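You operate a simulated robot arm through the tools that you are given. There is no shell and no other tool.

Carry out the task below with a simulated robot arm. There is one attempt and no reset: what you move stays moved.

Task
Brush the light box clean and check the green-band forks on it.
Fine: put the brush back; leave them on the lit panel and the stack beside them where it is. Set down upright: orange brush. What is to be rubbed or washed off counts as gone when no trace of it is left.

The check looks at the end state, three seconds after you hand in, the way a careful person would. Anything else that was tipped, shoved, dropped, spilled or broken makes it a failure.

Robot
A 6-joint arm with a two-finger gripper, fixed in place. Base frame: the origin is at the foot of the arm, x ahead of it, y to its left, z up. Readings come in mm, degrees, newtons and seconds.
With the tool pointing down near the work surface it reaches from about 100 to 700 mm from the base axis. Its first joint turns from -66.0 to 66.0 degrees. Payload 2.45 kg.
The tool frame sits at the grasp point between the pads (the TCP): z along the fingers, y along the line on which they close. The tips reach 30 mm beyond it. Largest opening 106 mm; the body of the gripper starts 79 mm behind the TCP.
Orientation is that of the tool frame in the base frame, as [roll, pitch, yaw] about the fixed x, y, z axes, in that order (R = Rz(yaw) Ry(pitch) Rx(roll)). With the fingers straight down and closing along the base's y, the tool's x points along the base's -x, its y along +y and its z along -z.

Tools
- The arm moves only by the tool move_arm. Its argument "targets" is a list of rows, each a list of 3 entries, a list of its own where there are three numbers: the opening in per cent of the stroke, from 0 (shut) to 100 (fully open), then the shift along the tool's x, y, z in m, then the turn, a rotation vector about the tool's x, y, z in rad. In form: [[fingers, [x, y, z], [rx, ry, rz]], ...]. A call has 1 to 20 rows; each row shifts and turns the commanded pose from where the row before left it, along the tool's axes as they then stand. Rows are played at 5 a second. More than 50 mm and 8.6 degrees between two rows, or a gripper value outside its range, and nothing of the call is played. Where a pose cannot be reached the arm comes as near as it can. A force on the tool above 40 N (or 10 N above the force at the start of the call, whichever is more), or a blocked arm, ends the call early, and 0.2 s more pass. The fingers move at their own pace (about 153 mm/s each) and stop on an object; they squeeze with about 44 N. The grip force told is the motor's: it shows also when the fingers shut on nothing. Time passes only in rows, and 0.2 s behind the last, so rows that do not move let the fingers close. The reply holds the time, the measured pose of the TCP, the force on the tool along the base axes, the opening and the grip force, in the units named above and with some noise, with the torque about the TCP (base axes, N m) and any sound that the robot's microphone picked up.
- Cameras (640 x 400 px; columns grow to the right, rows downward): "scene" is fixed at [49.1, 411.2, 1424.9]; the picture's right is [-0.72, -0.69, 0.00], its down [-0.32, 0.34, -0.88] and it looks along [0.61, -0.64, -0.47] (base axes); focal length 318 px, centre (320, 200). "wrist" rides on the gripper at [76, -2, -106] in the tool frame; the picture's right is [0.02, 1.00, 0.00], its down [-0.78, 0.02, -0.62] and it looks along [-0.62, 0.01, 0.78] (tool axes); focal length 247 px, centre (320, 200). There is no depth. A picture from a camera that has moved, and an enlarged one, comes with that camera's place and axes in the base frame and with its lens. The place of the scene camera against the robot may be out by one fixed shift of up to 25 mm in any direction.
- snapshot(camera): a new picture of that camera. No time passes.
- close_up(camera, box): a new picture of the part [left, top, right, bottom] of that camera's present view, enlarged. No time passes.
- close_job(): hands the job in; it is judged then, once.

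Nothing tells you positions but the pictures and the camera data. Unless the task says otherwise, let go and move clear before handing in.

The tools are called after ">>>" as a command line: name --argument value ..., lists and objects as JSON in quotes. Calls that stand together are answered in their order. move_arm: Moves the arm, as the interface text tells. Its arguments: {"type":"object","properties":{"targets":{"type":"array"}},"required":["targets"]} The other tools are called the same way: snapshot (camera) takes a picture; close_up (camera, box) takes an enlarged picture of a part of a camera's view; close_job () hands the job in.

At the start:

```text
clock: 0.0
tool_pos: [290.8, -136.9, 1205.6]
tcp_rot: [-180.0, 0.2, -179.9]
ft_force: [-0.4, -0.3, -0.4]
torque: [0.0, 0.03, 0.03]
finger_gap: 106.2
finger_force: 0.0
```

scene: 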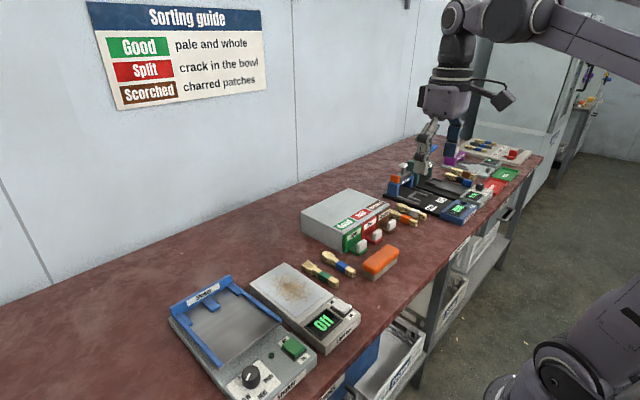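
wrist: 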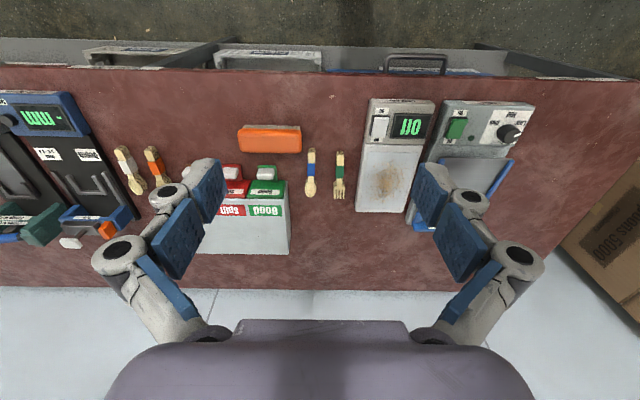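

I see a workbench with a light box (a white panel with a brown smudge and a green display), an orange brush, forks/spoons with coloured bands, and a Good/Split/Scorched button box. I'll look closer before moving anything.

>>> close_up --camera "scene" --box '[160, 230, 420, 400]'

>>> close_up --camera "scene" --box '[290, 130, 550, 290]'

>>> close_up --camera "wrist" --box '[220, 80, 540, 280]'

>>> close_up --camera "wrist" --box '[0, 60, 320, 280]'

>>> close_up --camera "scene" --box '[80, 0, 280, 120]'

```text
2.35 times, centred on (290, 315) of scene
camera zoom: at [49.1, 411.2, 1424.9], right [-0.72, -0.69, 0.0], down [-0.32, 0.34, -0.88], along [0.61, -0.64, -0.47], focal length 748 px, centre (391, -71)
```

zoom: 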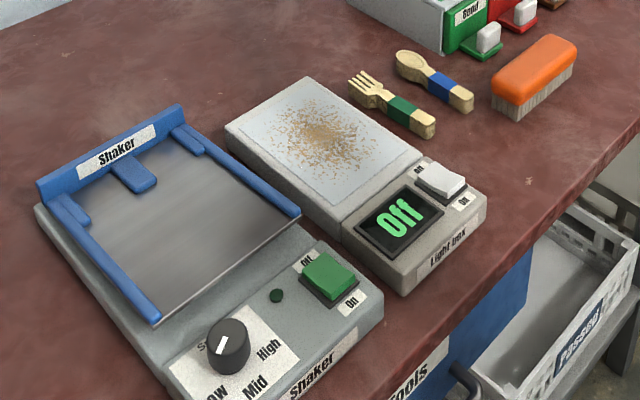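

```text
2.46 times, centred on (420, 210) of scene
camera zoom: at [49.1, 411.2, 1424.9], right [-0.72, -0.69, 0.0], down [-0.32, 0.34, -0.88], along [0.61, -0.64, -0.47], focal length 782 px, centre (74, 175)
```

zoom: 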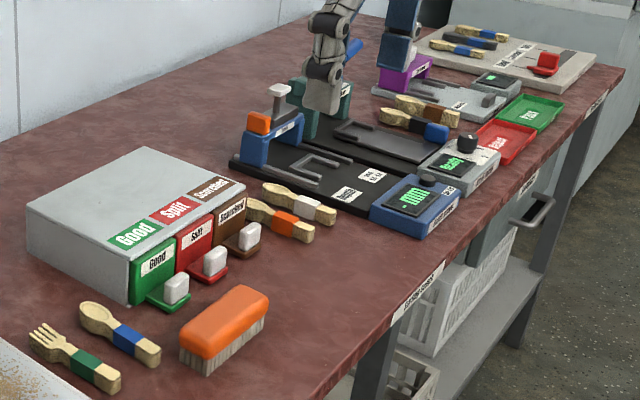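

```text
2.00 times, centred on (380, 180) of wrist
camera zoom: at [214.7, -137.6, 1312.5], right [-0.02, 1.0, 0.0], down [0.78, 0.02, 0.62], along [0.62, 0.01, -0.78], focal length 494 px, centre (200, 240)
```

zoom: 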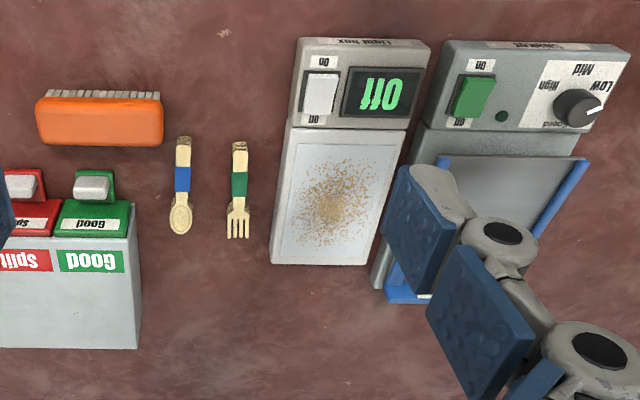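

```text
1.82 times, centred on (160, 170) of wrist
camera zoom: at [214.7, -137.6, 1312.5], right [-0.02, 1.0, 0.0], down [0.78, 0.02, 0.62], along [0.62, 0.01, -0.78], focal length 449 px, centre (611, 254)
```

zoom: 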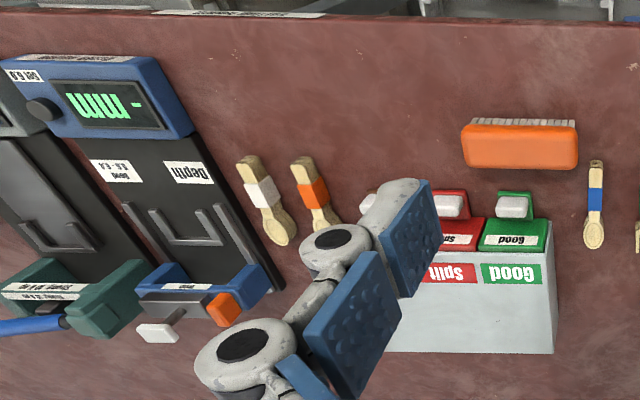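

```text
3.20 times, centred on (180, 60) of scene
camera zoom: at [49.1, 411.2, 1424.9], right [-0.72, -0.69, 0.0], down [-0.32, 0.34, -0.88], along [0.61, -0.64, -0.47], focal length 1017 px, centre (768, 648)
```

zoom: 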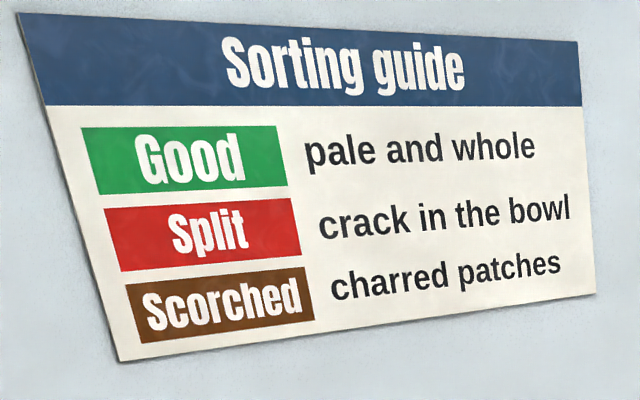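

The light box is at about x 480–600, y 0–80, and it is switched off. The fork stack is near (540, -86), the spoon stack near (540, -150), and the brush near (430, -235), on a bench top around z 800. I'll move lower over the area to measure these properly with the wrist camera.

>>> move_arm --targets '[[100, [-0.018, 0.013, 0.033], [0, 0, 0]], [100, [-0.018, 0.013, 0.033], [0, 0, 0]], [100, [-0.018, 0.013, 0.033], [0, 0, 0]], [100, [-0.018, 0.013, 0.033], [0, 0, 0]], [100, [-0.018, 0.013, 0.033], [0, 0, 0]], [100, [-0.018, 0.013, 0.033], [0, 0, 0]]]'

>>> snapshot --camera "wrist"

>>> snapshot --camera "scene"

```text
clock: 1.4
tool_pos: [398.2, -55.7, 1008.2]
tcp_rot: [180.0, 0.1, -180.0]
ft_force: [0.6, -0.1, -0.5]
torque: [0.03, 0.03, -0.01]
finger_gap: 105.7
finger_force: 0.0
```

```text
taken
camera wrist: at [321.1, -58.6, 1113.4], right [-0.02, 1.0, 0.0], down [0.78, 0.02, 0.62], along [0.62, 0.01, -0.78], focal length 247 px, centre (320, 200)
```

wrist: 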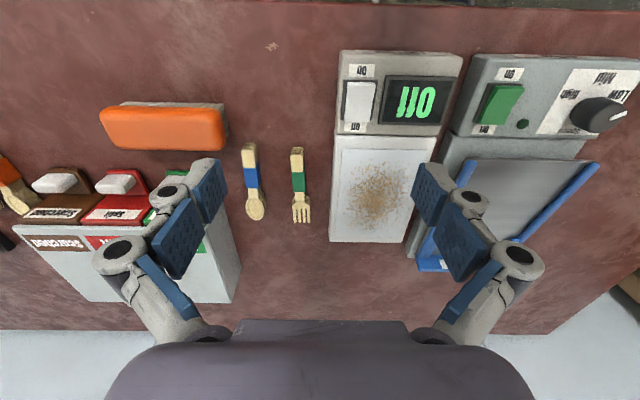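

```text
taken
```

scene: 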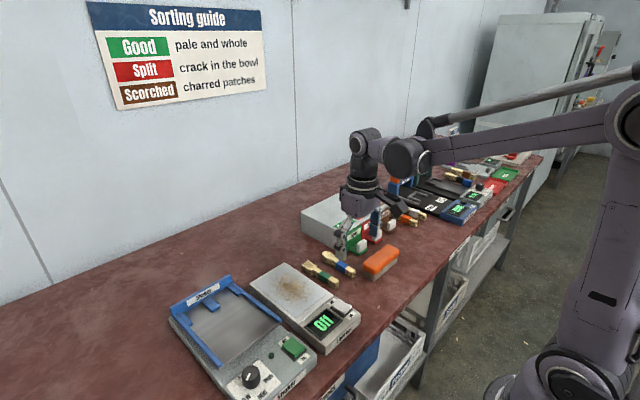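

The fork band top measures about (524, -87, 818). Next I'll move above the brush to measure it and check the clearance to the dispenser box levers.

>>> move_arm --targets '[[100, [0.006, -0.036, 0.014], [0, 0, 0]], [100, [0.006, -0.036, 0.014], [0, 0, 0]], [100, [0.006, -0.036, 0.014], [0, 0, 0]], [100, [0.006, -0.036, 0.014], [0, 0, 0]], [100, [0.006, -0.036, 0.014], [0, 0, 0]]]'

>>> snapshot --camera "wrist"

>>> close_up --camera "wrist" --box '[200, 60, 440, 210]'

```text
clock: 2.6
tool_pos: [368.7, -240.3, 939.6]
tcp_rot: [180.0, 0.1, -179.8]
ft_force: [0.2, -0.2, -0.3]
torque: [0.06, 0.01, -0.01]
finger_gap: 106.0
finger_force: 0.0
```

```text
taken
camera wrist: at [292.2, -241.5, 1045.7], right [-0.02, 1.0, 0.0], down [0.78, 0.02, 0.62], along [0.62, 0.02, -0.78], focal length 247 px, centre (320, 200)
```

wrist: 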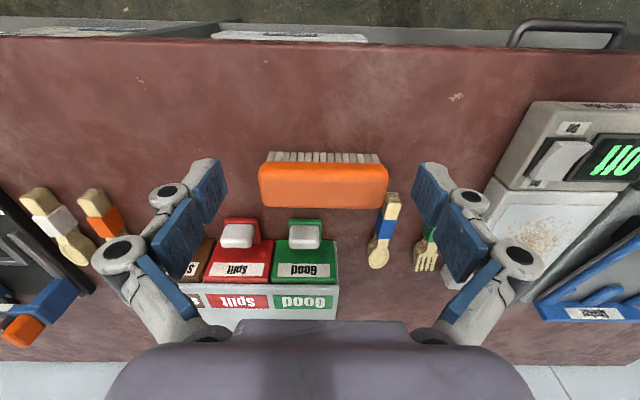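

```text
2.67 times, centred on (320, 135) of wrist
camera zoom: at [292.2, -241.5, 1045.7], right [-0.02, 1.0, 0.0], down [0.78, 0.02, 0.62], along [0.62, 0.02, -0.78], focal length 659 px, centre (320, 373)
```

zoom: 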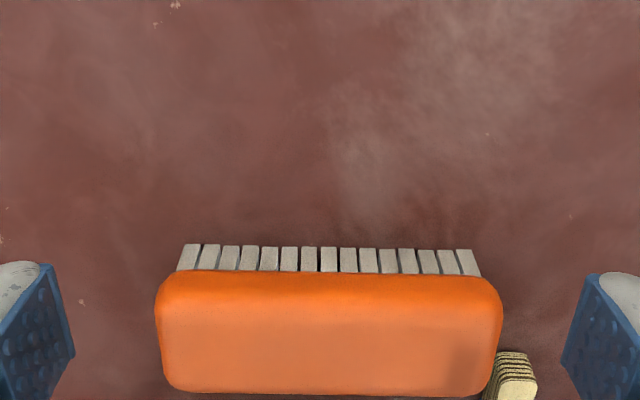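

The bench top triangulates to about z 803. I'll take close-ups of the brush, forks and light box to get their heights and shapes.

>>> close_up --camera "scene" --box '[340, 230, 420, 280]'

>>> close_up --camera "scene" --box '[290, 240, 370, 290]'

>>> close_up --camera "scene" --box '[240, 255, 370, 360]'

>>> close_up --camera "wrist" --box '[340, 90, 640, 280]'

```text
8.00 times, centred on (380, 255) of scene
camera zoom: at [49.1, 411.2, 1424.9], right [-0.72, -0.69, 0.0], down [-0.32, 0.34, -0.88], along [0.61, -0.64, -0.47], focal length 2542 px, centre (-160, -240)
```

zoom: 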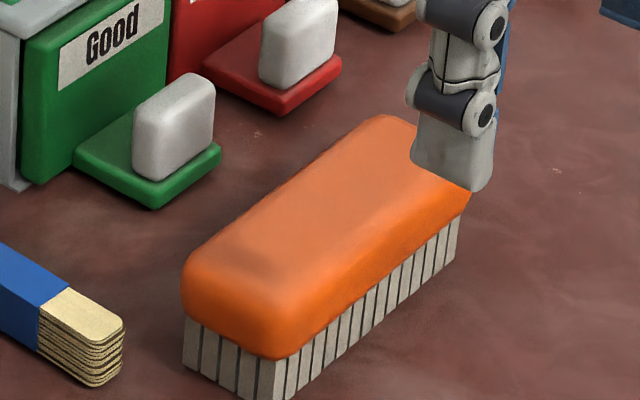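

```text
8.00 times, centred on (330, 265) of scene
camera zoom: at [49.1, 411.2, 1424.9], right [-0.72, -0.69, 0.0], down [-0.32, 0.34, -0.88], along [0.61, -0.64, -0.47], focal length 2542 px, centre (240, -320)
```

zoom: 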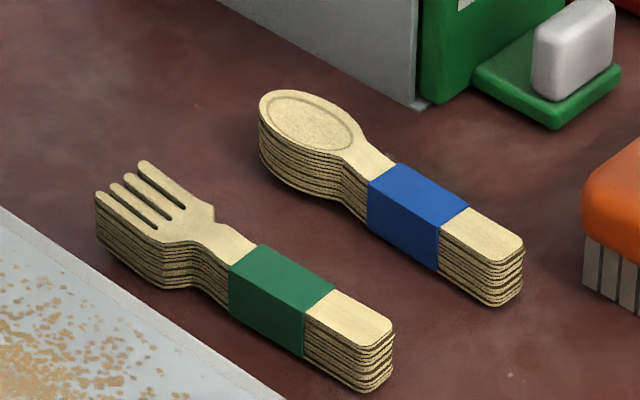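

```text
3.81 times, centred on (305, 308) of scene
camera zoom: at [49.1, 411.2, 1424.9], right [-0.72, -0.69, 0.0], down [-0.32, 0.34, -0.88], along [0.61, -0.64, -0.47], focal length 1210 px, centre (377, -210)
```

zoom: 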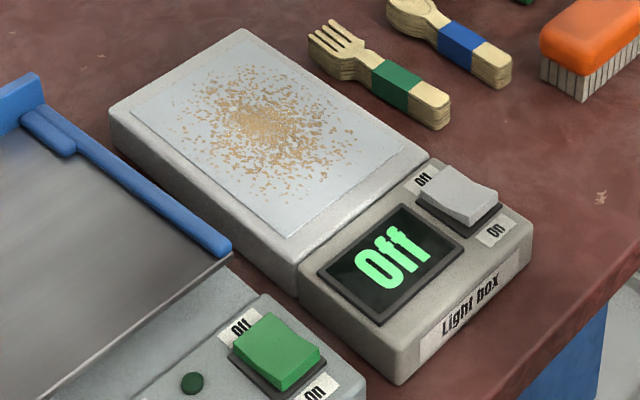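

```text
2.11 times, centred on (490, 185) of wrist
camera zoom: at [292.2, -241.5, 1045.7], right [-0.02, 1.0, 0.0], down [0.78, 0.02, 0.62], along [0.62, 0.02, -0.78], focal length 520 px, centre (-38, 232)
```

zoom: 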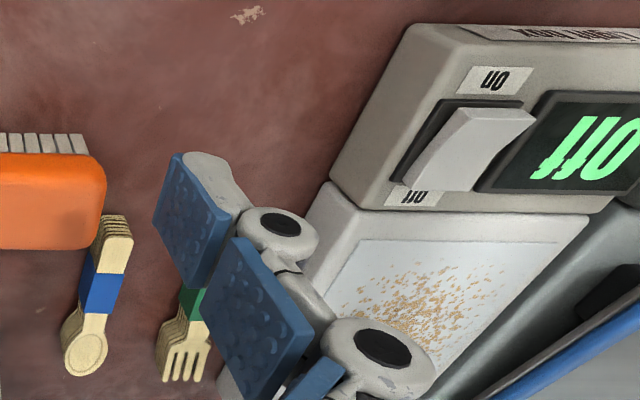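

The forks are a banded stack of about 8, roughly 20 mm tall. The brush has about 20 mm of bristles under a 25 mm orange block, and the rocker is pressed at its Off end. Next I'll measure the light box from above.

>>> move_arm --targets '[[100, [-0.012, 0.045, 0.0], [0, 0, 0]], [100, [-0.012, 0.045, 0.0], [0, 0, 0]], [100, [-0.012, 0.045, 0.0], [0, 0, 0]], [100, [-0.012, 0.045, 0.0], [0, 0, 0]], [100, [-0.012, 0.045, 0.0], [0, 0, 0]], [100, [-0.012, 0.045, 0.0], [0, 0, 0]]]'

>>> snapshot --camera "wrist"

>>> close_up --camera "wrist" --box '[180, 60, 460, 240]'

```text
clock: 4.0
tool_pos: [440.5, 31.6, 939.8]
tcp_rot: [-180.0, 0.2, -180.0]
ft_force: [-1.0, -0.8, -0.1]
torque: [-0.01, 0.01, -0.02]
finger_gap: 106.1
finger_force: 0.0
```

```text
taken
camera wrist: at [363.7, 30.5, 1045.8], right [-0.02, 1.0, 0.0], down [0.78, 0.02, 0.62], along [0.62, 0.01, -0.78], focal length 247 px, centre (320, 200)
```

wrist: 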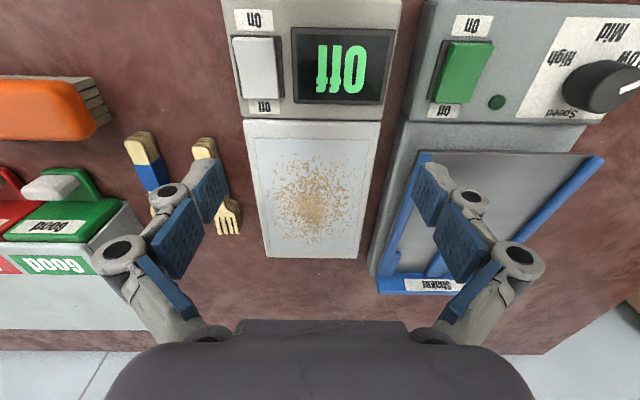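

```text
2.22 times, centred on (320, 150) of wrist
camera zoom: at [363.7, 30.5, 1045.8], right [-0.02, 1.0, 0.0], down [0.78, 0.02, 0.62], along [0.62, 0.01, -0.78], focal length 549 px, centre (320, 311)
```

zoom: 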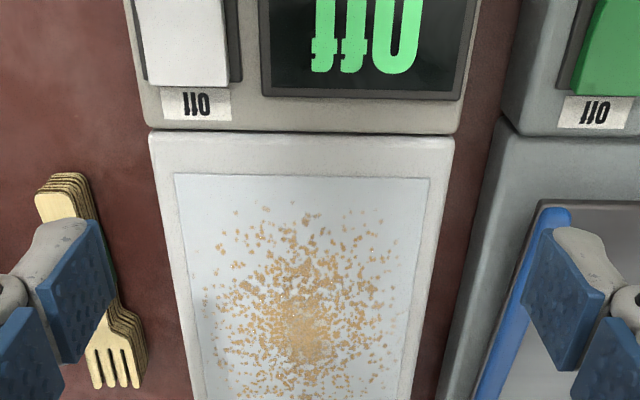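

The panel top is at about z 839, with the housing at x 442–625, y -33..84. Its lit area is about x 458–608, y -23..77. The rocker's On end is near (388, -11). I'll now turn the gripper 90° so it closes across the brush, and move over the brush.

>>> move_arm --targets '[[100, [0.0, -0.044, 0.0], [0, 0, 0]], [100, [0.0, -0.044, 0.0], [0, 0, 0]], [100, [0.0, -0.044, 0.0], [0, 0, 0]], [100, [0.0, -0.044, 0.0], [0, 0, 0]], [100, [0.0, -0.044, 0.0], [0, 0, 0]], [100, [0.0, -0.044, 0.0], [0, 0, 0]], [100, [0, 0, 0], [0, 0, 0.1428]], [100, [0, 0, 0], [0, 0, 0.1428]], [100, [0, 0, 0], [0, 0, 0.1428]], [100, [0, 0, 0], [0, 0, 0.1428]], [100, [0, 0, 0], [0, 0, 0.1428]], [100, [0, 0, 0], [0, 0, 0.1428]], [100, [0, 0, 0], [0, 0, 0.1428]], [100, [0, 0, 0], [0, 0, 0.1428]], [100, [0, 0, 0], [0, 0, 0.1428]], [100, [0, 0, 0], [0, 0, 0.1428]], [100, [0, 0, 0], [0, 0, 0.1428]]]'

>>> snapshot --camera "wrist"

>>> snapshot --camera "scene"

```text
clock: 7.6
tool_pos: [442.1, -232.0, 939.2]
tcp_rot: [179.9, 0.0, 89.9]
ft_force: [-0.1, 0.1, 0.1]
torque: [-0.01, -0.01, 0.0]
finger_gap: 105.8
finger_force: 0.1
```

```text
taken
camera wrist: at [440.5, -155.4, 1045.3], right [1.0, 0.02, 0.0], down [0.02, -0.78, 0.62], along [0.01, -0.62, -0.78], focal length 247 px, centre (320, 200)
```

wrist: 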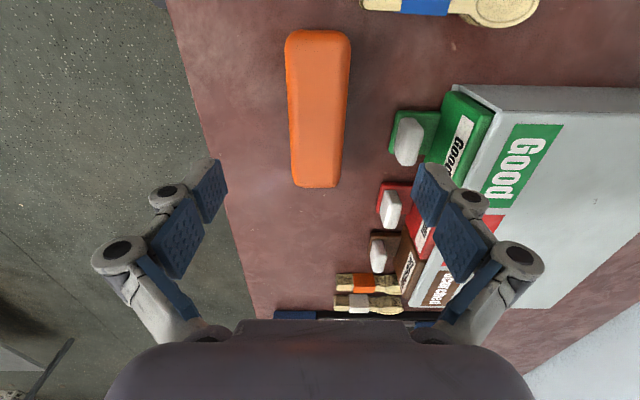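

```text
taken
```

scene: 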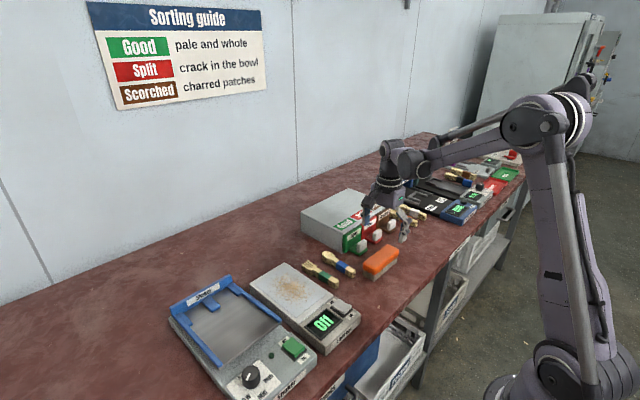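

The brush centre is about (439, -233.6), aligned with y, about 45 mm wide and 128 mm long. I'll narrow the opening and descend partway, then check before closing.

>>> move_arm --targets '[[70, [-0.0016, -0.003, 0.0], [0, 0, 0]], [70, [0, 0, 0.025], [0, 0, 0]], [70, [0, 0, 0.025], [0, 0, 0]], [70, [0, 0, 0], [0, 0, 0]]]'

>>> snapshot --camera "wrist"

>>> close_up --camera "scene" --box '[320, 190, 440, 290]'

```text
clock: 8.6
tool_pos: [437.5, -233.0, 889.4]
tcp_rot: [179.8, 0.0, 90.2]
ft_force: [-0.8, 0.2, 0.7]
torque: [0.0, -0.02, 0.01]
finger_gap: 74.3
finger_force: 0.1
```

```text
taken
camera wrist: at [437.3, -156.9, 995.4], right [1.0, 0.02, 0.0], down [0.02, -0.78, 0.62], along [0.02, -0.62, -0.78], focal length 247 px, centre (320, 200)
```

wrist: 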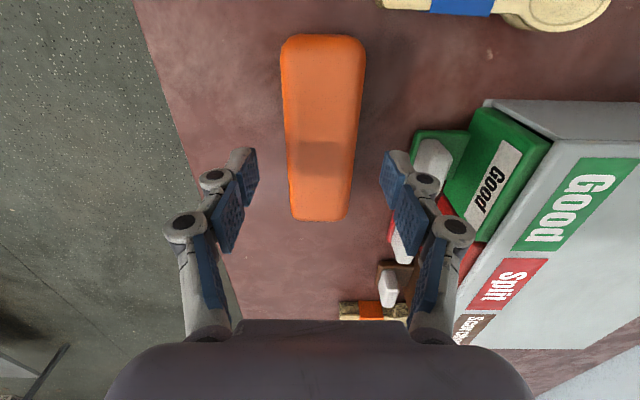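

```text
4.00 times, centred on (380, 240) of scene
camera zoom: at [49.1, 411.2, 1424.9], right [-0.72, -0.69, 0.0], down [-0.32, 0.34, -0.88], along [0.61, -0.64, -0.47], focal length 1271 px, centre (80, 40)
```

zoom: 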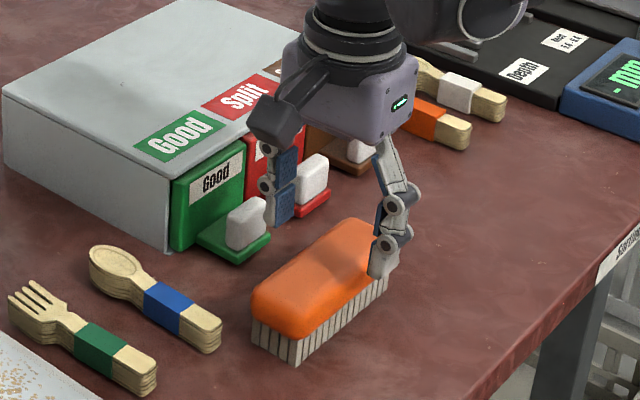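

The fingers straddle the brush with clear space on both sides. I'll lower to about z 847 and close on the orange block.

>>> move_arm --targets '[[70, [-0.001, 0.0015, 0.0205], [0, 0, 0]], [70, [0, 0, 0.0205], [0, 0, 0]], [70, [0, 0, 0], [0, 0, 0]]]'

>>> snapshot --camera "wrist"

>>> close_up --camera "scene" --box '[320, 190, 440, 290]'

```text
clock: 9.4
tool_pos: [438.3, -234.1, 846.3]
tcp_rot: [179.9, 0.0, 90.1]
ft_force: [0.2, -0.5, -0.1]
torque: [0.01, 0.02, -0.01]
finger_gap: 74.1
finger_force: 0.1
```

```text
taken
camera wrist: at [437.4, -157.8, 953.3], right [1.0, 0.02, 0.0], down [0.02, -0.78, 0.62], along [0.02, -0.62, -0.78], focal length 247 px, centre (320, 200)
```

wrist: 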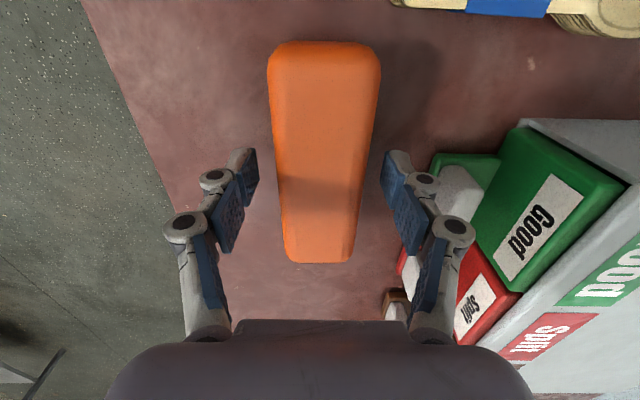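

```text
4.00 times, centred on (380, 240) of scene
camera zoom: at [49.1, 411.2, 1424.9], right [-0.72, -0.69, 0.0], down [-0.32, 0.34, -0.88], along [0.61, -0.64, -0.47], focal length 1271 px, centre (80, 40)
```

zoom: 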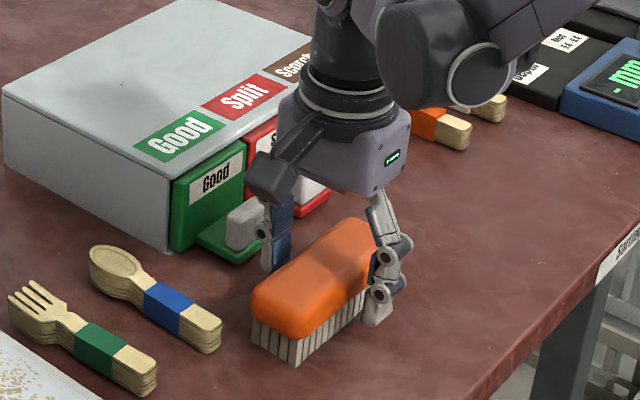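

Both pads are level with the orange block and clear of the levers. I'll close the gripper now.

>>> move_arm --targets '[[0, [0, 0, 0], [0, 0, 0]], [0, [0, 0, 0], [0, 0, 0]], [0, [0, 0, 0], [0, 0, 0]], [0, [0, 0, 0], [0, 0, 0]]]'

>>> close_up --camera "scene" --box '[320, 190, 440, 290]'

>>> snapshot --camera "wrist"

```text
clock: 10.4
tool_pos: [439.6, -234.7, 846.7]
tcp_rot: [179.9, 0.1, 90.1]
ft_force: [1.5, 0.0, 2.5]
torque: [-0.01, 0.01, -0.03]
finger_gap: 47.0
finger_force: 44.3
```

```text
4.00 times, centred on (380, 240) of scene
camera zoom: at [49.1, 411.2, 1424.9], right [-0.72, -0.69, 0.0], down [-0.32, 0.34, -0.88], along [0.61, -0.64, -0.47], focal length 1271 px, centre (80, 40)
```

zoom: 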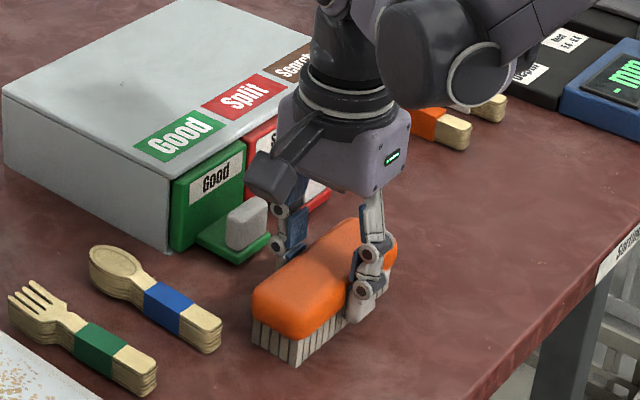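

```text
taken
camera wrist: at [437.5, -157.7, 953.7], right [1.0, 0.02, 0.0], down [0.02, -0.78, 0.62], along [0.02, -0.62, -0.78], focal length 247 px, centre (320, 200)
```

wrist: 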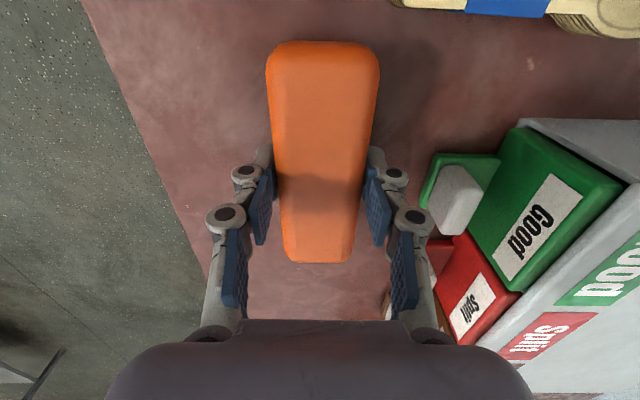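

The brush is held (47 mm wide, 44 N). I'll lift it straight up 80 mm and carry it over the centre of the panel.

>>> move_arm --targets '[[0, [0, 0, -0.02], [0, 0, 0]], [0, [0, 0, -0.03], [0, 0, 0]], [0, [0, 0, -0.03], [0, 0, 0]], [0, [0.037, 0.01, 0], [0, 0, 0]], [0, [0.037, 0.01, 0], [0, 0, 0]], [0, [0.037, 0.01, 0], [0, 0, 0]], [0, [0.037, 0.01, 0], [0, 0, 0]], [0, [0.037, 0.01, 0], [0, 0, 0]], [0, [0.037, 0.01, 0], [0, 0, 0]], [0, [0.037, 0.03, 0], [0, 0, 0]], [0, [0, 0, 0], [0, 0, 0]]]'

>>> snapshot --camera "wrist"

>>> close_up --camera "scene" --box '[220, 190, 420, 340]'

```text
clock: 12.8
tool_pos: [530.3, 24.2, 926.2]
tcp_rot: [179.8, 0.0, 90.1]
ft_force: [0.2, 0.6, -0.1]
torque: [-0.01, -0.02, -0.02]
finger_gap: 0.0
finger_force: 28.8
```

```text
taken
camera wrist: at [527.2, 101.7, 1033.8], right [1.0, 0.02, 0.0], down [0.02, -0.78, 0.62], along [0.02, -0.62, -0.78], focal length 247 px, centre (320, 200)
```

wrist: 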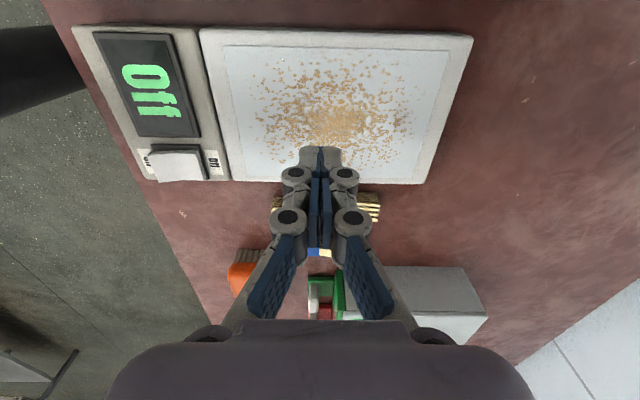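

```text
2.67 times, centred on (320, 265) of scene
camera zoom: at [49.1, 411.3, 1424.9], right [-0.72, -0.69, 0.0], down [-0.32, 0.34, -0.88], along [0.61, -0.64, -0.47], focal length 847 px, centre (320, 27)
```

zoom: 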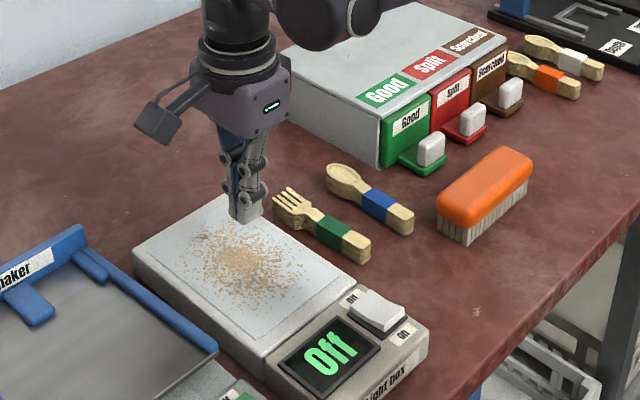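

The brush slipped out during the lift (the gap now reads 0) and appears to be standing upright at its old spot. I'll check its position carefully before trying again with a deeper grip.

>>> close_up --camera "scene" --box '[320, 190, 440, 290]'

>>> close_up --camera "scene" --box '[340, 230, 420, 280]'

>>> close_up --camera "wrist" --box '[60, 10, 500, 210]'

```text
4.00 times, centred on (380, 240) of scene
camera zoom: at [49.1, 411.3, 1424.9], right [-0.72, -0.69, 0.0], down [-0.32, 0.34, -0.88], along [0.61, -0.64, -0.47], focal length 1271 px, centre (80, 40)
```

zoom: 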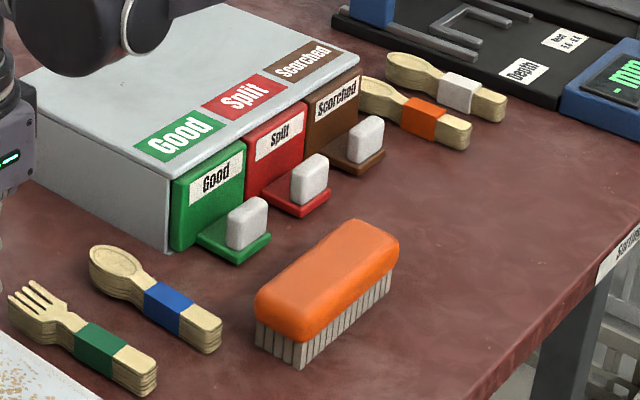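

```text
8.00 times, centred on (380, 255) of scene
camera zoom: at [49.1, 411.3, 1424.9], right [-0.72, -0.69, 0.0], down [-0.32, 0.34, -0.88], along [0.61, -0.64, -0.47], focal length 2542 px, centre (-160, -240)
```

zoom: 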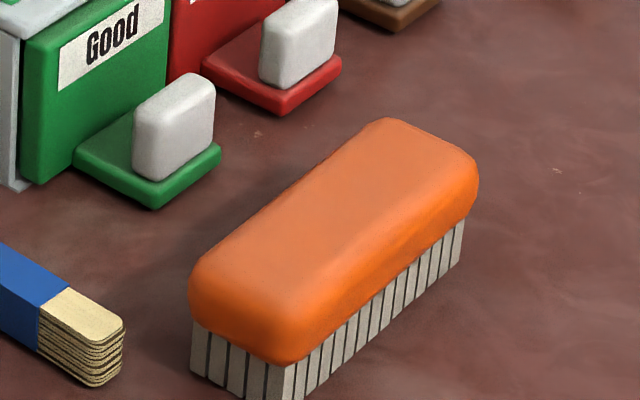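

```text
1.45 times, centred on (280, 110) of wrist
camera zoom: at [527.2, 101.7, 1033.8], right [1.0, 0.02, 0.0], down [0.02, -0.78, 0.62], along [0.02, -0.62, -0.78], focal length 359 px, centre (378, 331)
```

zoom: 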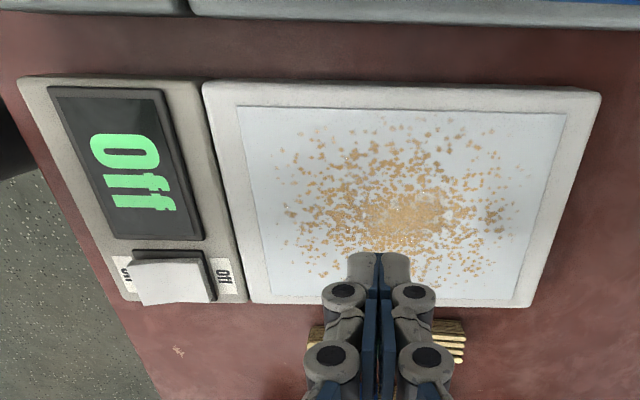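

The brush is upright and only about 3 mm off its original spot; I'll correct that when I put it back. I'm going back above it to re-measure and grip lower on the block.

>>> move_arm --targets '[[70, [-0.037, -0.03, 0], [0, 0, 0]], [70, [-0.037, -0.01, 0], [0, 0, 0]], [70, [-0.037, -0.01, 0], [0, 0, 0]], [70, [-0.037, -0.01, 0], [0, 0, 0]], [70, [-0.037, -0.01, 0], [0, 0, 0]], [70, [-0.037, -0.01, 0], [0, 0, 0]], [70, [-0.037, -0.01, 0], [0, 0, 0]], [70, [0, 0, 0.037], [0, 0, 0]], [70, [0, 0, 0], [0, 0, 0]]]'

>>> snapshot --camera "wrist"

>>> close_up --camera "wrist" --box '[220, 20, 420, 240]'

```text
clock: 14.8
tool_pos: [439.7, -234.1, 891.1]
tcp_rot: [179.9, 0.1, 90.1]
ft_force: [-0.1, 0.2, -0.4]
torque: [-0.02, 0.02, 0.04]
finger_gap: 74.1
finger_force: 0.2
```

```text
taken
camera wrist: at [438.8, -157.1, 997.2], right [1.0, 0.02, 0.0], down [0.02, -0.78, 0.62], along [0.02, -0.62, -0.78], focal length 247 px, centre (320, 200)
```

wrist: 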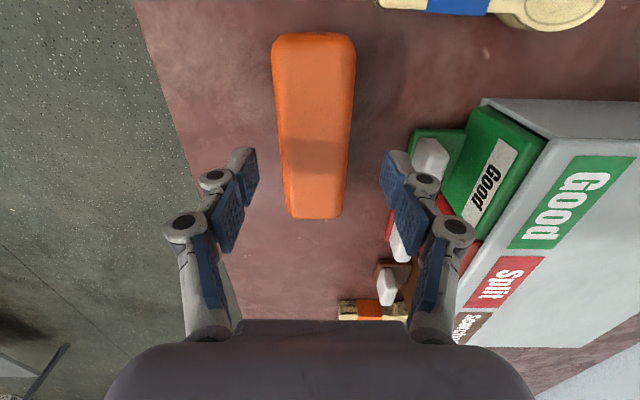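

```text
1.82 times, centred on (320, 130) of wrist
camera zoom: at [438.8, -157.1, 997.2], right [1.0, 0.02, 0.0], down [0.02, -0.78, 0.62], along [0.02, -0.62, -0.78], focal length 449 px, centre (320, 327)
```

zoom: 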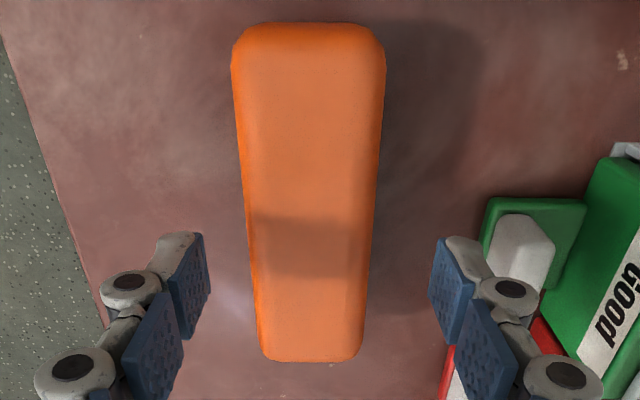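

The brush is now centred at about x 436. I'll shift to match, go down to about z 837 with the tips just above the bench, and close. Then I'll test the hold with a slow 6 mm lift.

>>> move_arm --targets '[[70, [0, -0.003, 0.015], [0, 0, 0]], [70, [0, 0, 0.02], [0, 0, 0]], [70, [0, 0, 0.012], [0, 0, 0]], [70, [0, 0, 0.005], [0, 0, 0]], [70, [0, 0, 0], [0, 0, 0]]]'

>>> close_up --camera "scene" --box '[340, 230, 420, 280]'

>>> snapshot --camera "wrist"

```text
clock: 16.0
tool_pos: [437.1, -233.7, 838.0]
tcp_rot: [179.9, 0.1, 90.1]
ft_force: [-0.4, -0.3, 0.9]
torque: [0.02, -0.03, 0.0]
finger_gap: 74.3
finger_force: 0.1
```

```text
8.00 times, centred on (380, 255) of scene
camera zoom: at [49.1, 411.2, 1424.9], right [-0.72, -0.69, 0.0], down [-0.32, 0.34, -0.88], along [0.61, -0.64, -0.47], focal length 2542 px, centre (-160, -240)
```

zoom: 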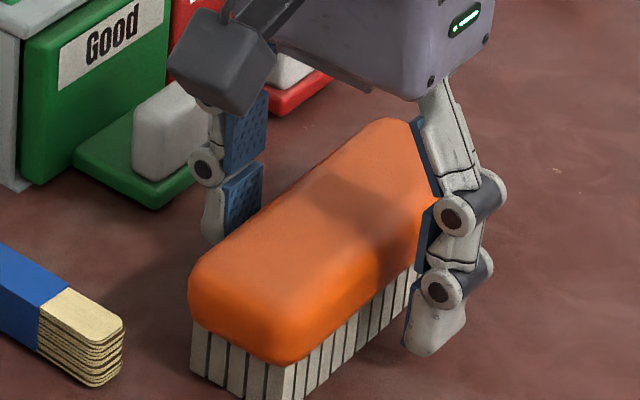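

```text
taken
camera wrist: at [435.9, -157.2, 944.7], right [1.0, 0.02, 0.0], down [0.02, -0.78, 0.62], along [0.02, -0.62, -0.78], focal length 247 px, centre (320, 200)
```

wrist: 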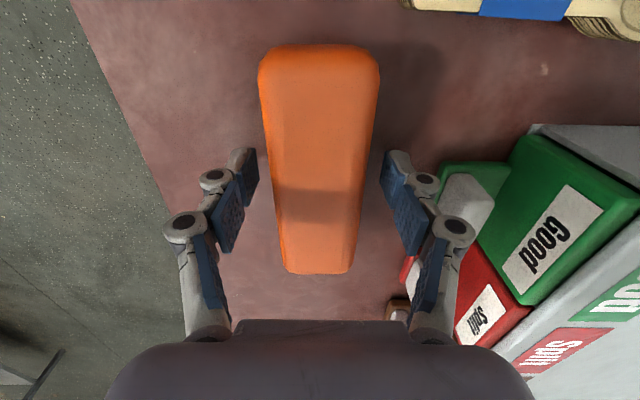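

>>> move_arm --targets '[[0, [0, 0, 0], [0, 0, 0]], [0, [0, 0, 0], [0, 0, 0]], [0, [0, 0, 0], [0, 0, 0]], [0, [0, 0, 0], [0, 0, 0]], [0, [0, 0, -0.002], [0, 0, 0]], [0, [0, 0, -0.002], [0, 0, 0]], [0, [0, 0, -0.002], [0, 0, 0]], [0, [0, 0, 0], [0, 0, 0]]]'

>>> close_up --camera "scene" --box '[340, 230, 420, 280]'

>>> snapshot --camera "wrist"

```text
clock: 17.8
tool_pos: [437.5, -232.5, 845.2]
tcp_rot: [179.9, 0.0, 90.0]
ft_force: [-0.9, -0.3, -1.1]
torque: [0.03, -0.04, -0.01]
finger_gap: 46.2
finger_force: 44.0
```

```text
8.00 times, centred on (380, 255) of scene
camera zoom: at [49.2, 411.2, 1424.9], right [-0.72, -0.69, 0.0], down [-0.32, 0.34, -0.88], along [0.61, -0.64, -0.47], focal length 2542 px, centre (-160, -240)
```

zoom: 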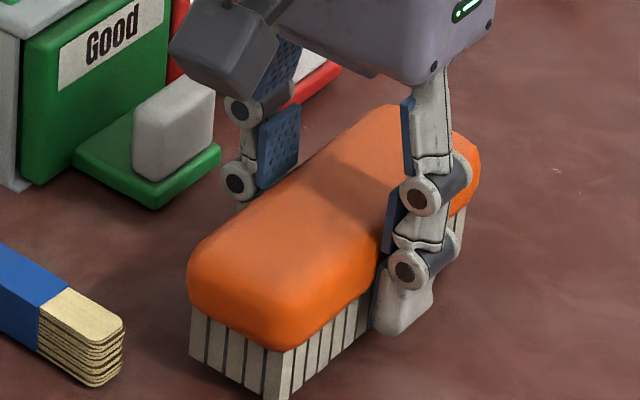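

```text
taken
camera wrist: at [435.5, -157.2, 950.8], right [1.0, 0.02, 0.0], down [0.02, -0.78, 0.62], along [0.02, -0.62, -0.78], focal length 247 px, centre (320, 200)
```

wrist: 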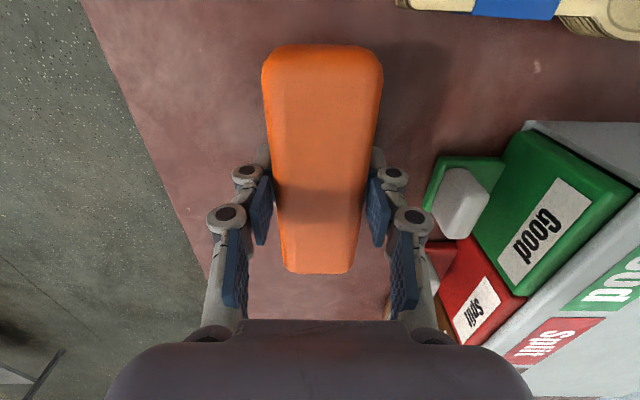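

The hold is good this time: the brush rose with the gripper and stays level. I'll keep lifting gently and check again.

>>> move_arm --targets '[[0, [0, 0, -0.004], [0, 0, 0]], [0, [0, 0, -0.006], [0, 0, 0]], [0, [0, 0, -0.008], [0, 0, 0]], [0, [0, 0, -0.01], [0, 0, 0]], [0, [0, 0, -0.012], [0, 0, 0]], [0, [0, 0, -0.012], [0, 0, 0]], [0, [0, 0, -0.012], [0, 0, 0]], [0, [0, 0, -0.01], [0, 0, 0]], [0, [0, 0, -0.006], [0, 0, 0]], [0, [0, 0, 0], [0, 0, 0]]]'

>>> close_up --camera "scene" --box '[310, 170, 440, 290]'

>>> snapshot --camera "wrist"

```text
clock: 20.0
tool_pos: [437.9, -234.6, 924.2]
tcp_rot: [180.0, 0.0, 90.1]
ft_force: [0.3, 0.3, -0.8]
torque: [0.04, -0.04, 0.02]
finger_gap: 46.2
finger_force: 44.2
```

```text
3.33 times, centred on (375, 230) of scene
camera zoom: at [49.2, 411.2, 1424.9], right [-0.72, -0.69, 0.0], down [-0.32, 0.34, -0.88], along [0.61, -0.64, -0.47], focal length 1059 px, centre (137, 100)
```

zoom: 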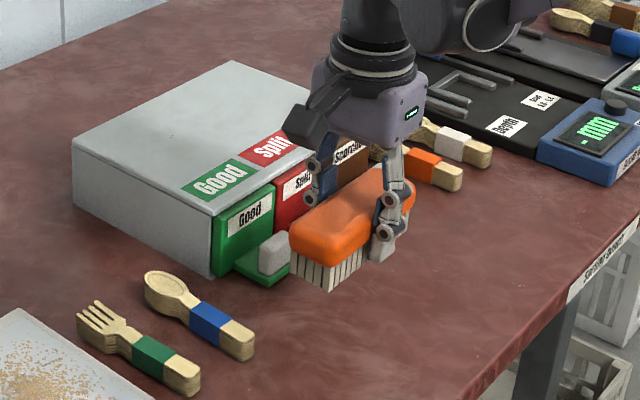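

```text
taken
camera wrist: at [435.2, -158.3, 1030.3], right [1.0, 0.02, 0.0], down [0.02, -0.78, 0.62], along [0.02, -0.62, -0.78], focal length 247 px, centre (320, 200)
```

wrist: 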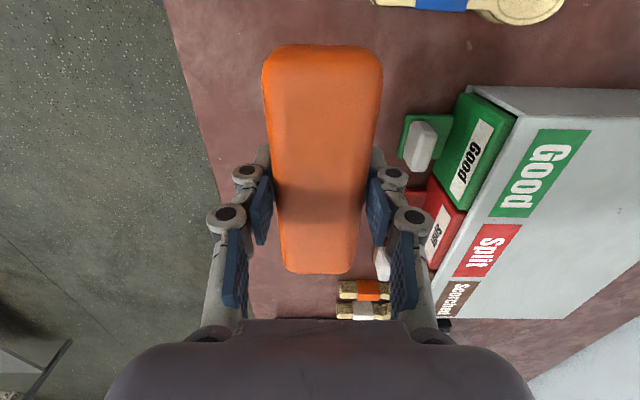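

The brush is held firmly and level. I'll carry it over the panel and lower it to just above the surface.

>>> move_arm --targets '[[0, [0.01, 0.003, 0], [0, 0, 0]], [0, [0.027, 0.01, 0], [0, 0, 0]], [0, [0.037, 0.013, 0], [0, 0, 0]], [0, [0.037, 0.014, 0], [0, 0, 0]], [0, [0.037, 0.014, 0], [0, 0, 0]], [0, [0.037, 0.014, 0], [0, 0, 0]], [0, [0.037, 0.013, 0], [0, 0, 0]], [0, [0.027, 0.009, 0], [0, 0, 0]], [0, [0.01, 0.003, 0], [0, 0, 0]], [0, [0, 0, 0.012], [0, 0, 0]], [0, [0, 0, 0.015], [0, 0, 0]], [0, [0, 0, 0.013], [0, 0, 0]], [0, [0, 0, 0], [0, 0, 0]]]'

>>> snapshot --camera "wrist"

>>> close_up --camera "scene" --box '[220, 190, 420, 340]'

```text
clock: 22.8
tool_pos: [530.7, 24.8, 885.7]
tcp_rot: [179.9, 0.1, 90.1]
ft_force: [-0.4, 1.1, -1.4]
torque: [0.0, 0.0, 0.01]
finger_gap: 46.1
finger_force: 43.8
```

```text
taken
camera wrist: at [527.4, 102.1, 991.2], right [1.0, 0.02, 0.0], down [0.02, -0.78, 0.62], along [0.02, -0.62, -0.78], focal length 247 px, centre (320, 200)
```

wrist: 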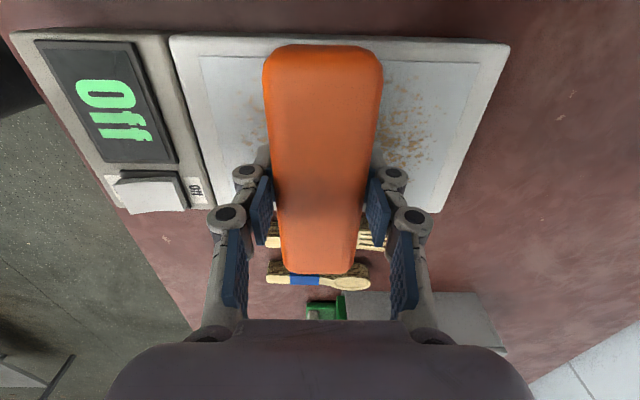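

```text
2.67 times, centred on (320, 265) of scene
camera zoom: at [49.1, 411.2, 1424.9], right [-0.72, -0.69, 0.0], down [-0.32, 0.34, -0.88], along [0.61, -0.64, -0.47], focal length 847 px, centre (320, 27)
```

zoom: 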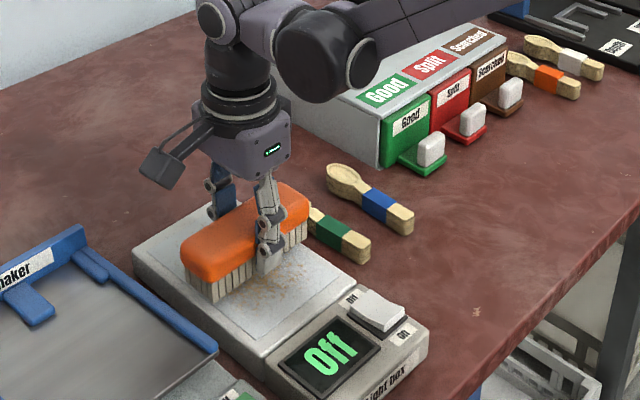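

The brush spans the panel's width, and bristle contact is expected about 10 mm lower. I'll lower in small steps and watch the force.

>>> move_arm --targets '[[0, [0, 0, 0.004], [0, 0, 0]], [0, [0, 0, 0.003], [0, 0, 0]], [0, [0, 0, 0.001], [0, 0, 0]], [0, [0, 0, 0.001], [0, 0, 0]], [0, [0, 0, 0], [0, 0, 0]]]'

>>> close_up --camera "scene" --box '[240, 220, 370, 320]'

```text
clock: 24.0
tool_pos: [531.1, 23.7, 875.4]
tcp_rot: [179.9, 0.0, 90.0]
ft_force: [0.2, 0.1, -1.4]
torque: [-0.01, 0.0, -0.01]
finger_gap: 46.2
finger_force: 43.3
```

```text
4.00 times, centred on (305, 270) of scene
camera zoom: at [49.2, 411.2, 1424.9], right [-0.72, -0.69, 0.0], down [-0.32, 0.34, -0.88], along [0.61, -0.64, -0.47], focal length 1271 px, centre (380, -80)
```

zoom: 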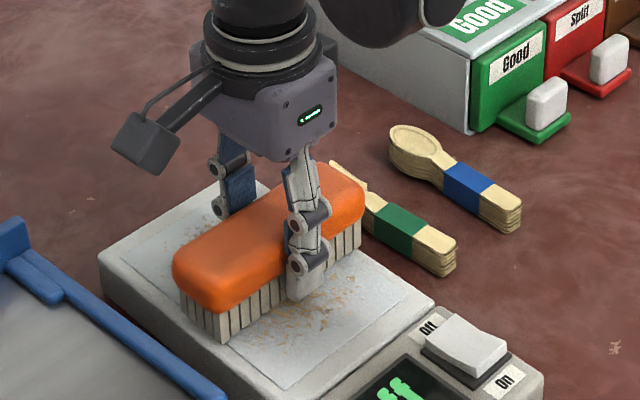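

>>> move_arm --targets '[[0, [0, 0, 0.001], [0, 0, 0]], [0, [0, 0, 0], [0, 0, 0]]]'

>>> move_arm --targets '[[0, [0, 0, 0.001], [0, 0, 0]], [0, [0, 0, 0], [0, 0, 0]]]'

>>> move_arm --targets '[[0, [0, 0, 0.001], [0, 0, 0]], [0, [0, 0, 0], [0, 0, 0]]]'

```text
clock: 24.6
tool_pos: [531.0, 24.3, 875.8]
tcp_rot: [179.9, 0.0, 90.1]
ft_force: [0.2, 0.2, -1.1]
torque: [-0.02, 0.01, -0.03]
finger_gap: 46.4
finger_force: 44.1
```

```text
clock: 25.2
tool_pos: [530.7, 24.4, 873.8]
tcp_rot: [179.9, -0.1, 90.1]
ft_force: [0.6, 0.0, -0.7]
torque: [-0.04, -0.02, -0.01]
finger_gap: 46.5
finger_force: 44.4
```

```text
clock: 25.8
tool_pos: [530.6, 24.4, 874.1]
tcp_rot: [179.9, 0.0, 90.0]
ft_force: [1.2, 0.9, 21.6]
torque: [-0.1, 0.09, 0.01]
finger_gap: 46.5
finger_force: 43.9
```

The bristles touch the panel at about TCP z 874 (21 N). I'll ease off slightly and make a short trial stroke toward the controls.

>>> move_arm --targets '[[0, [0, 0, -0.0005], [0, 0, 0]], [0, [0, -0.005, 0], [0, 0, 0]], [0, [0, -0.008, 0], [0, 0, 0]], [0, [0, -0.008, 0], [0, 0, 0]], [0, [0, -0.005, 0], [0, 0, 0]]]'

>>> snapshot --camera "wrist"

>>> close_up --camera "scene" --box '[240, 220, 370, 320]'

```text
clock: 27.0
tool_pos: [503.9, 25.5, 873.9]
tcp_rot: [179.8, 0.0, 90.1]
ft_force: [10.1, -0.1, 30.2]
torque: [0.05, -0.07, 0.01]
finger_gap: 46.3
finger_force: 44.2
```

```text
taken
camera wrist: at [501.6, 101.1, 980.0], right [1.0, 0.02, 0.0], down [0.02, -0.78, 0.62], along [0.02, -0.62, -0.78], focal length 247 px, centre (320, 200)
```

wrist: 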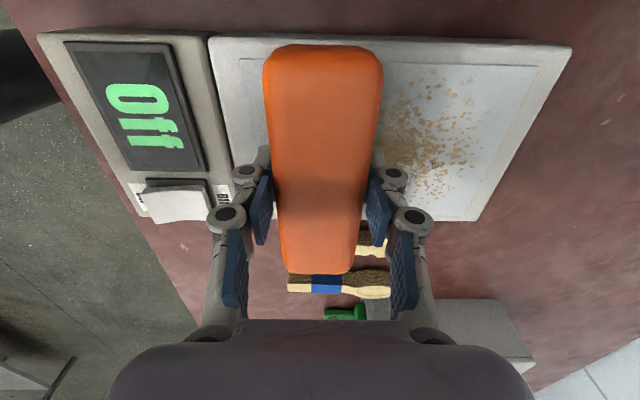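

```text
4.00 times, centred on (305, 270) of scene
camera zoom: at [48.9, 411.2, 1424.9], right [-0.72, -0.69, 0.0], down [-0.32, 0.34, -0.88], along [0.61, -0.64, -0.47], focal length 1271 px, centre (380, -80)
```

zoom: 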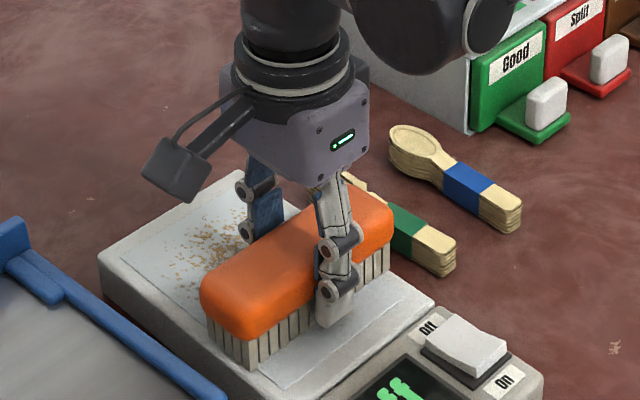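

The stroke is removing the specks, but the contact is stiffer than needed (30 N). I'll raise it a little and continue at lighter pressure toward the near edge.

>>> move_arm --targets '[[0, [0, 0, -0.0008], [0, 0, 0]], [0, [0, -0.006, 0], [0, 0, 0]], [0, [0, -0.008, 0], [0, 0, 0]], [0, [0, -0.006, 0], [0, 0, 0]], [0, [0, -0.004, 0], [0, 0, 0]]]'

>>> snapshot --camera "wrist"

>>> close_up --camera "scene" --box '[240, 220, 370, 320]'

```text
clock: 28.2
tool_pos: [480.2, 24.5, 873.2]
tcp_rot: [179.9, 0.0, 90.1]
ft_force: [4.5, -0.5, 11.2]
torque: [0.06, -0.1, -0.03]
finger_gap: 46.1
finger_force: 43.8
```

```text
taken
camera wrist: at [477.7, 101.8, 979.9], right [1.0, 0.02, 0.0], down [0.02, -0.78, 0.62], along [0.02, -0.62, -0.78], focal length 247 px, centre (320, 200)
```

wrist: 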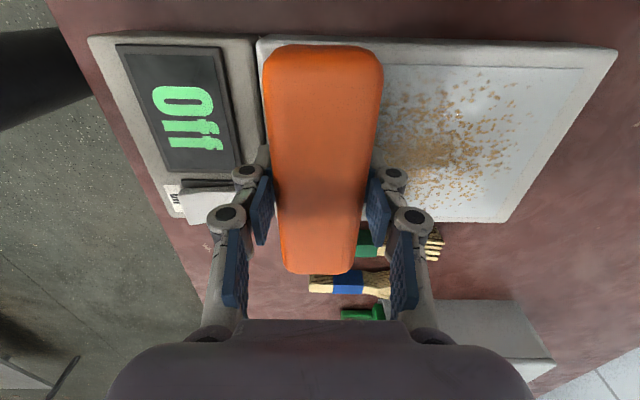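

```text
4.00 times, centred on (305, 270) of scene
camera zoom: at [49.1, 411.2, 1424.9], right [-0.72, -0.69, 0.0], down [-0.32, 0.34, -0.88], along [0.61, -0.64, -0.47], focal length 1271 px, centre (380, -80)
```

zoom: 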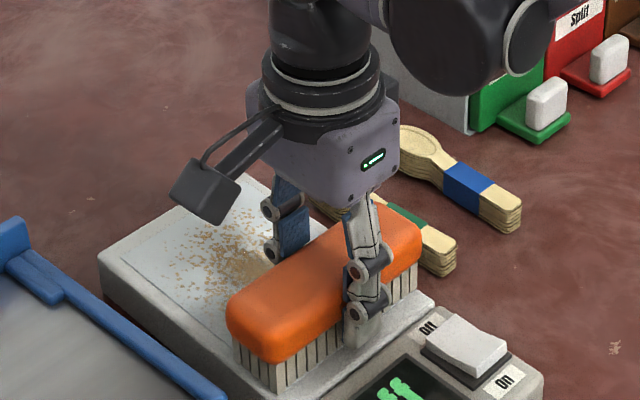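

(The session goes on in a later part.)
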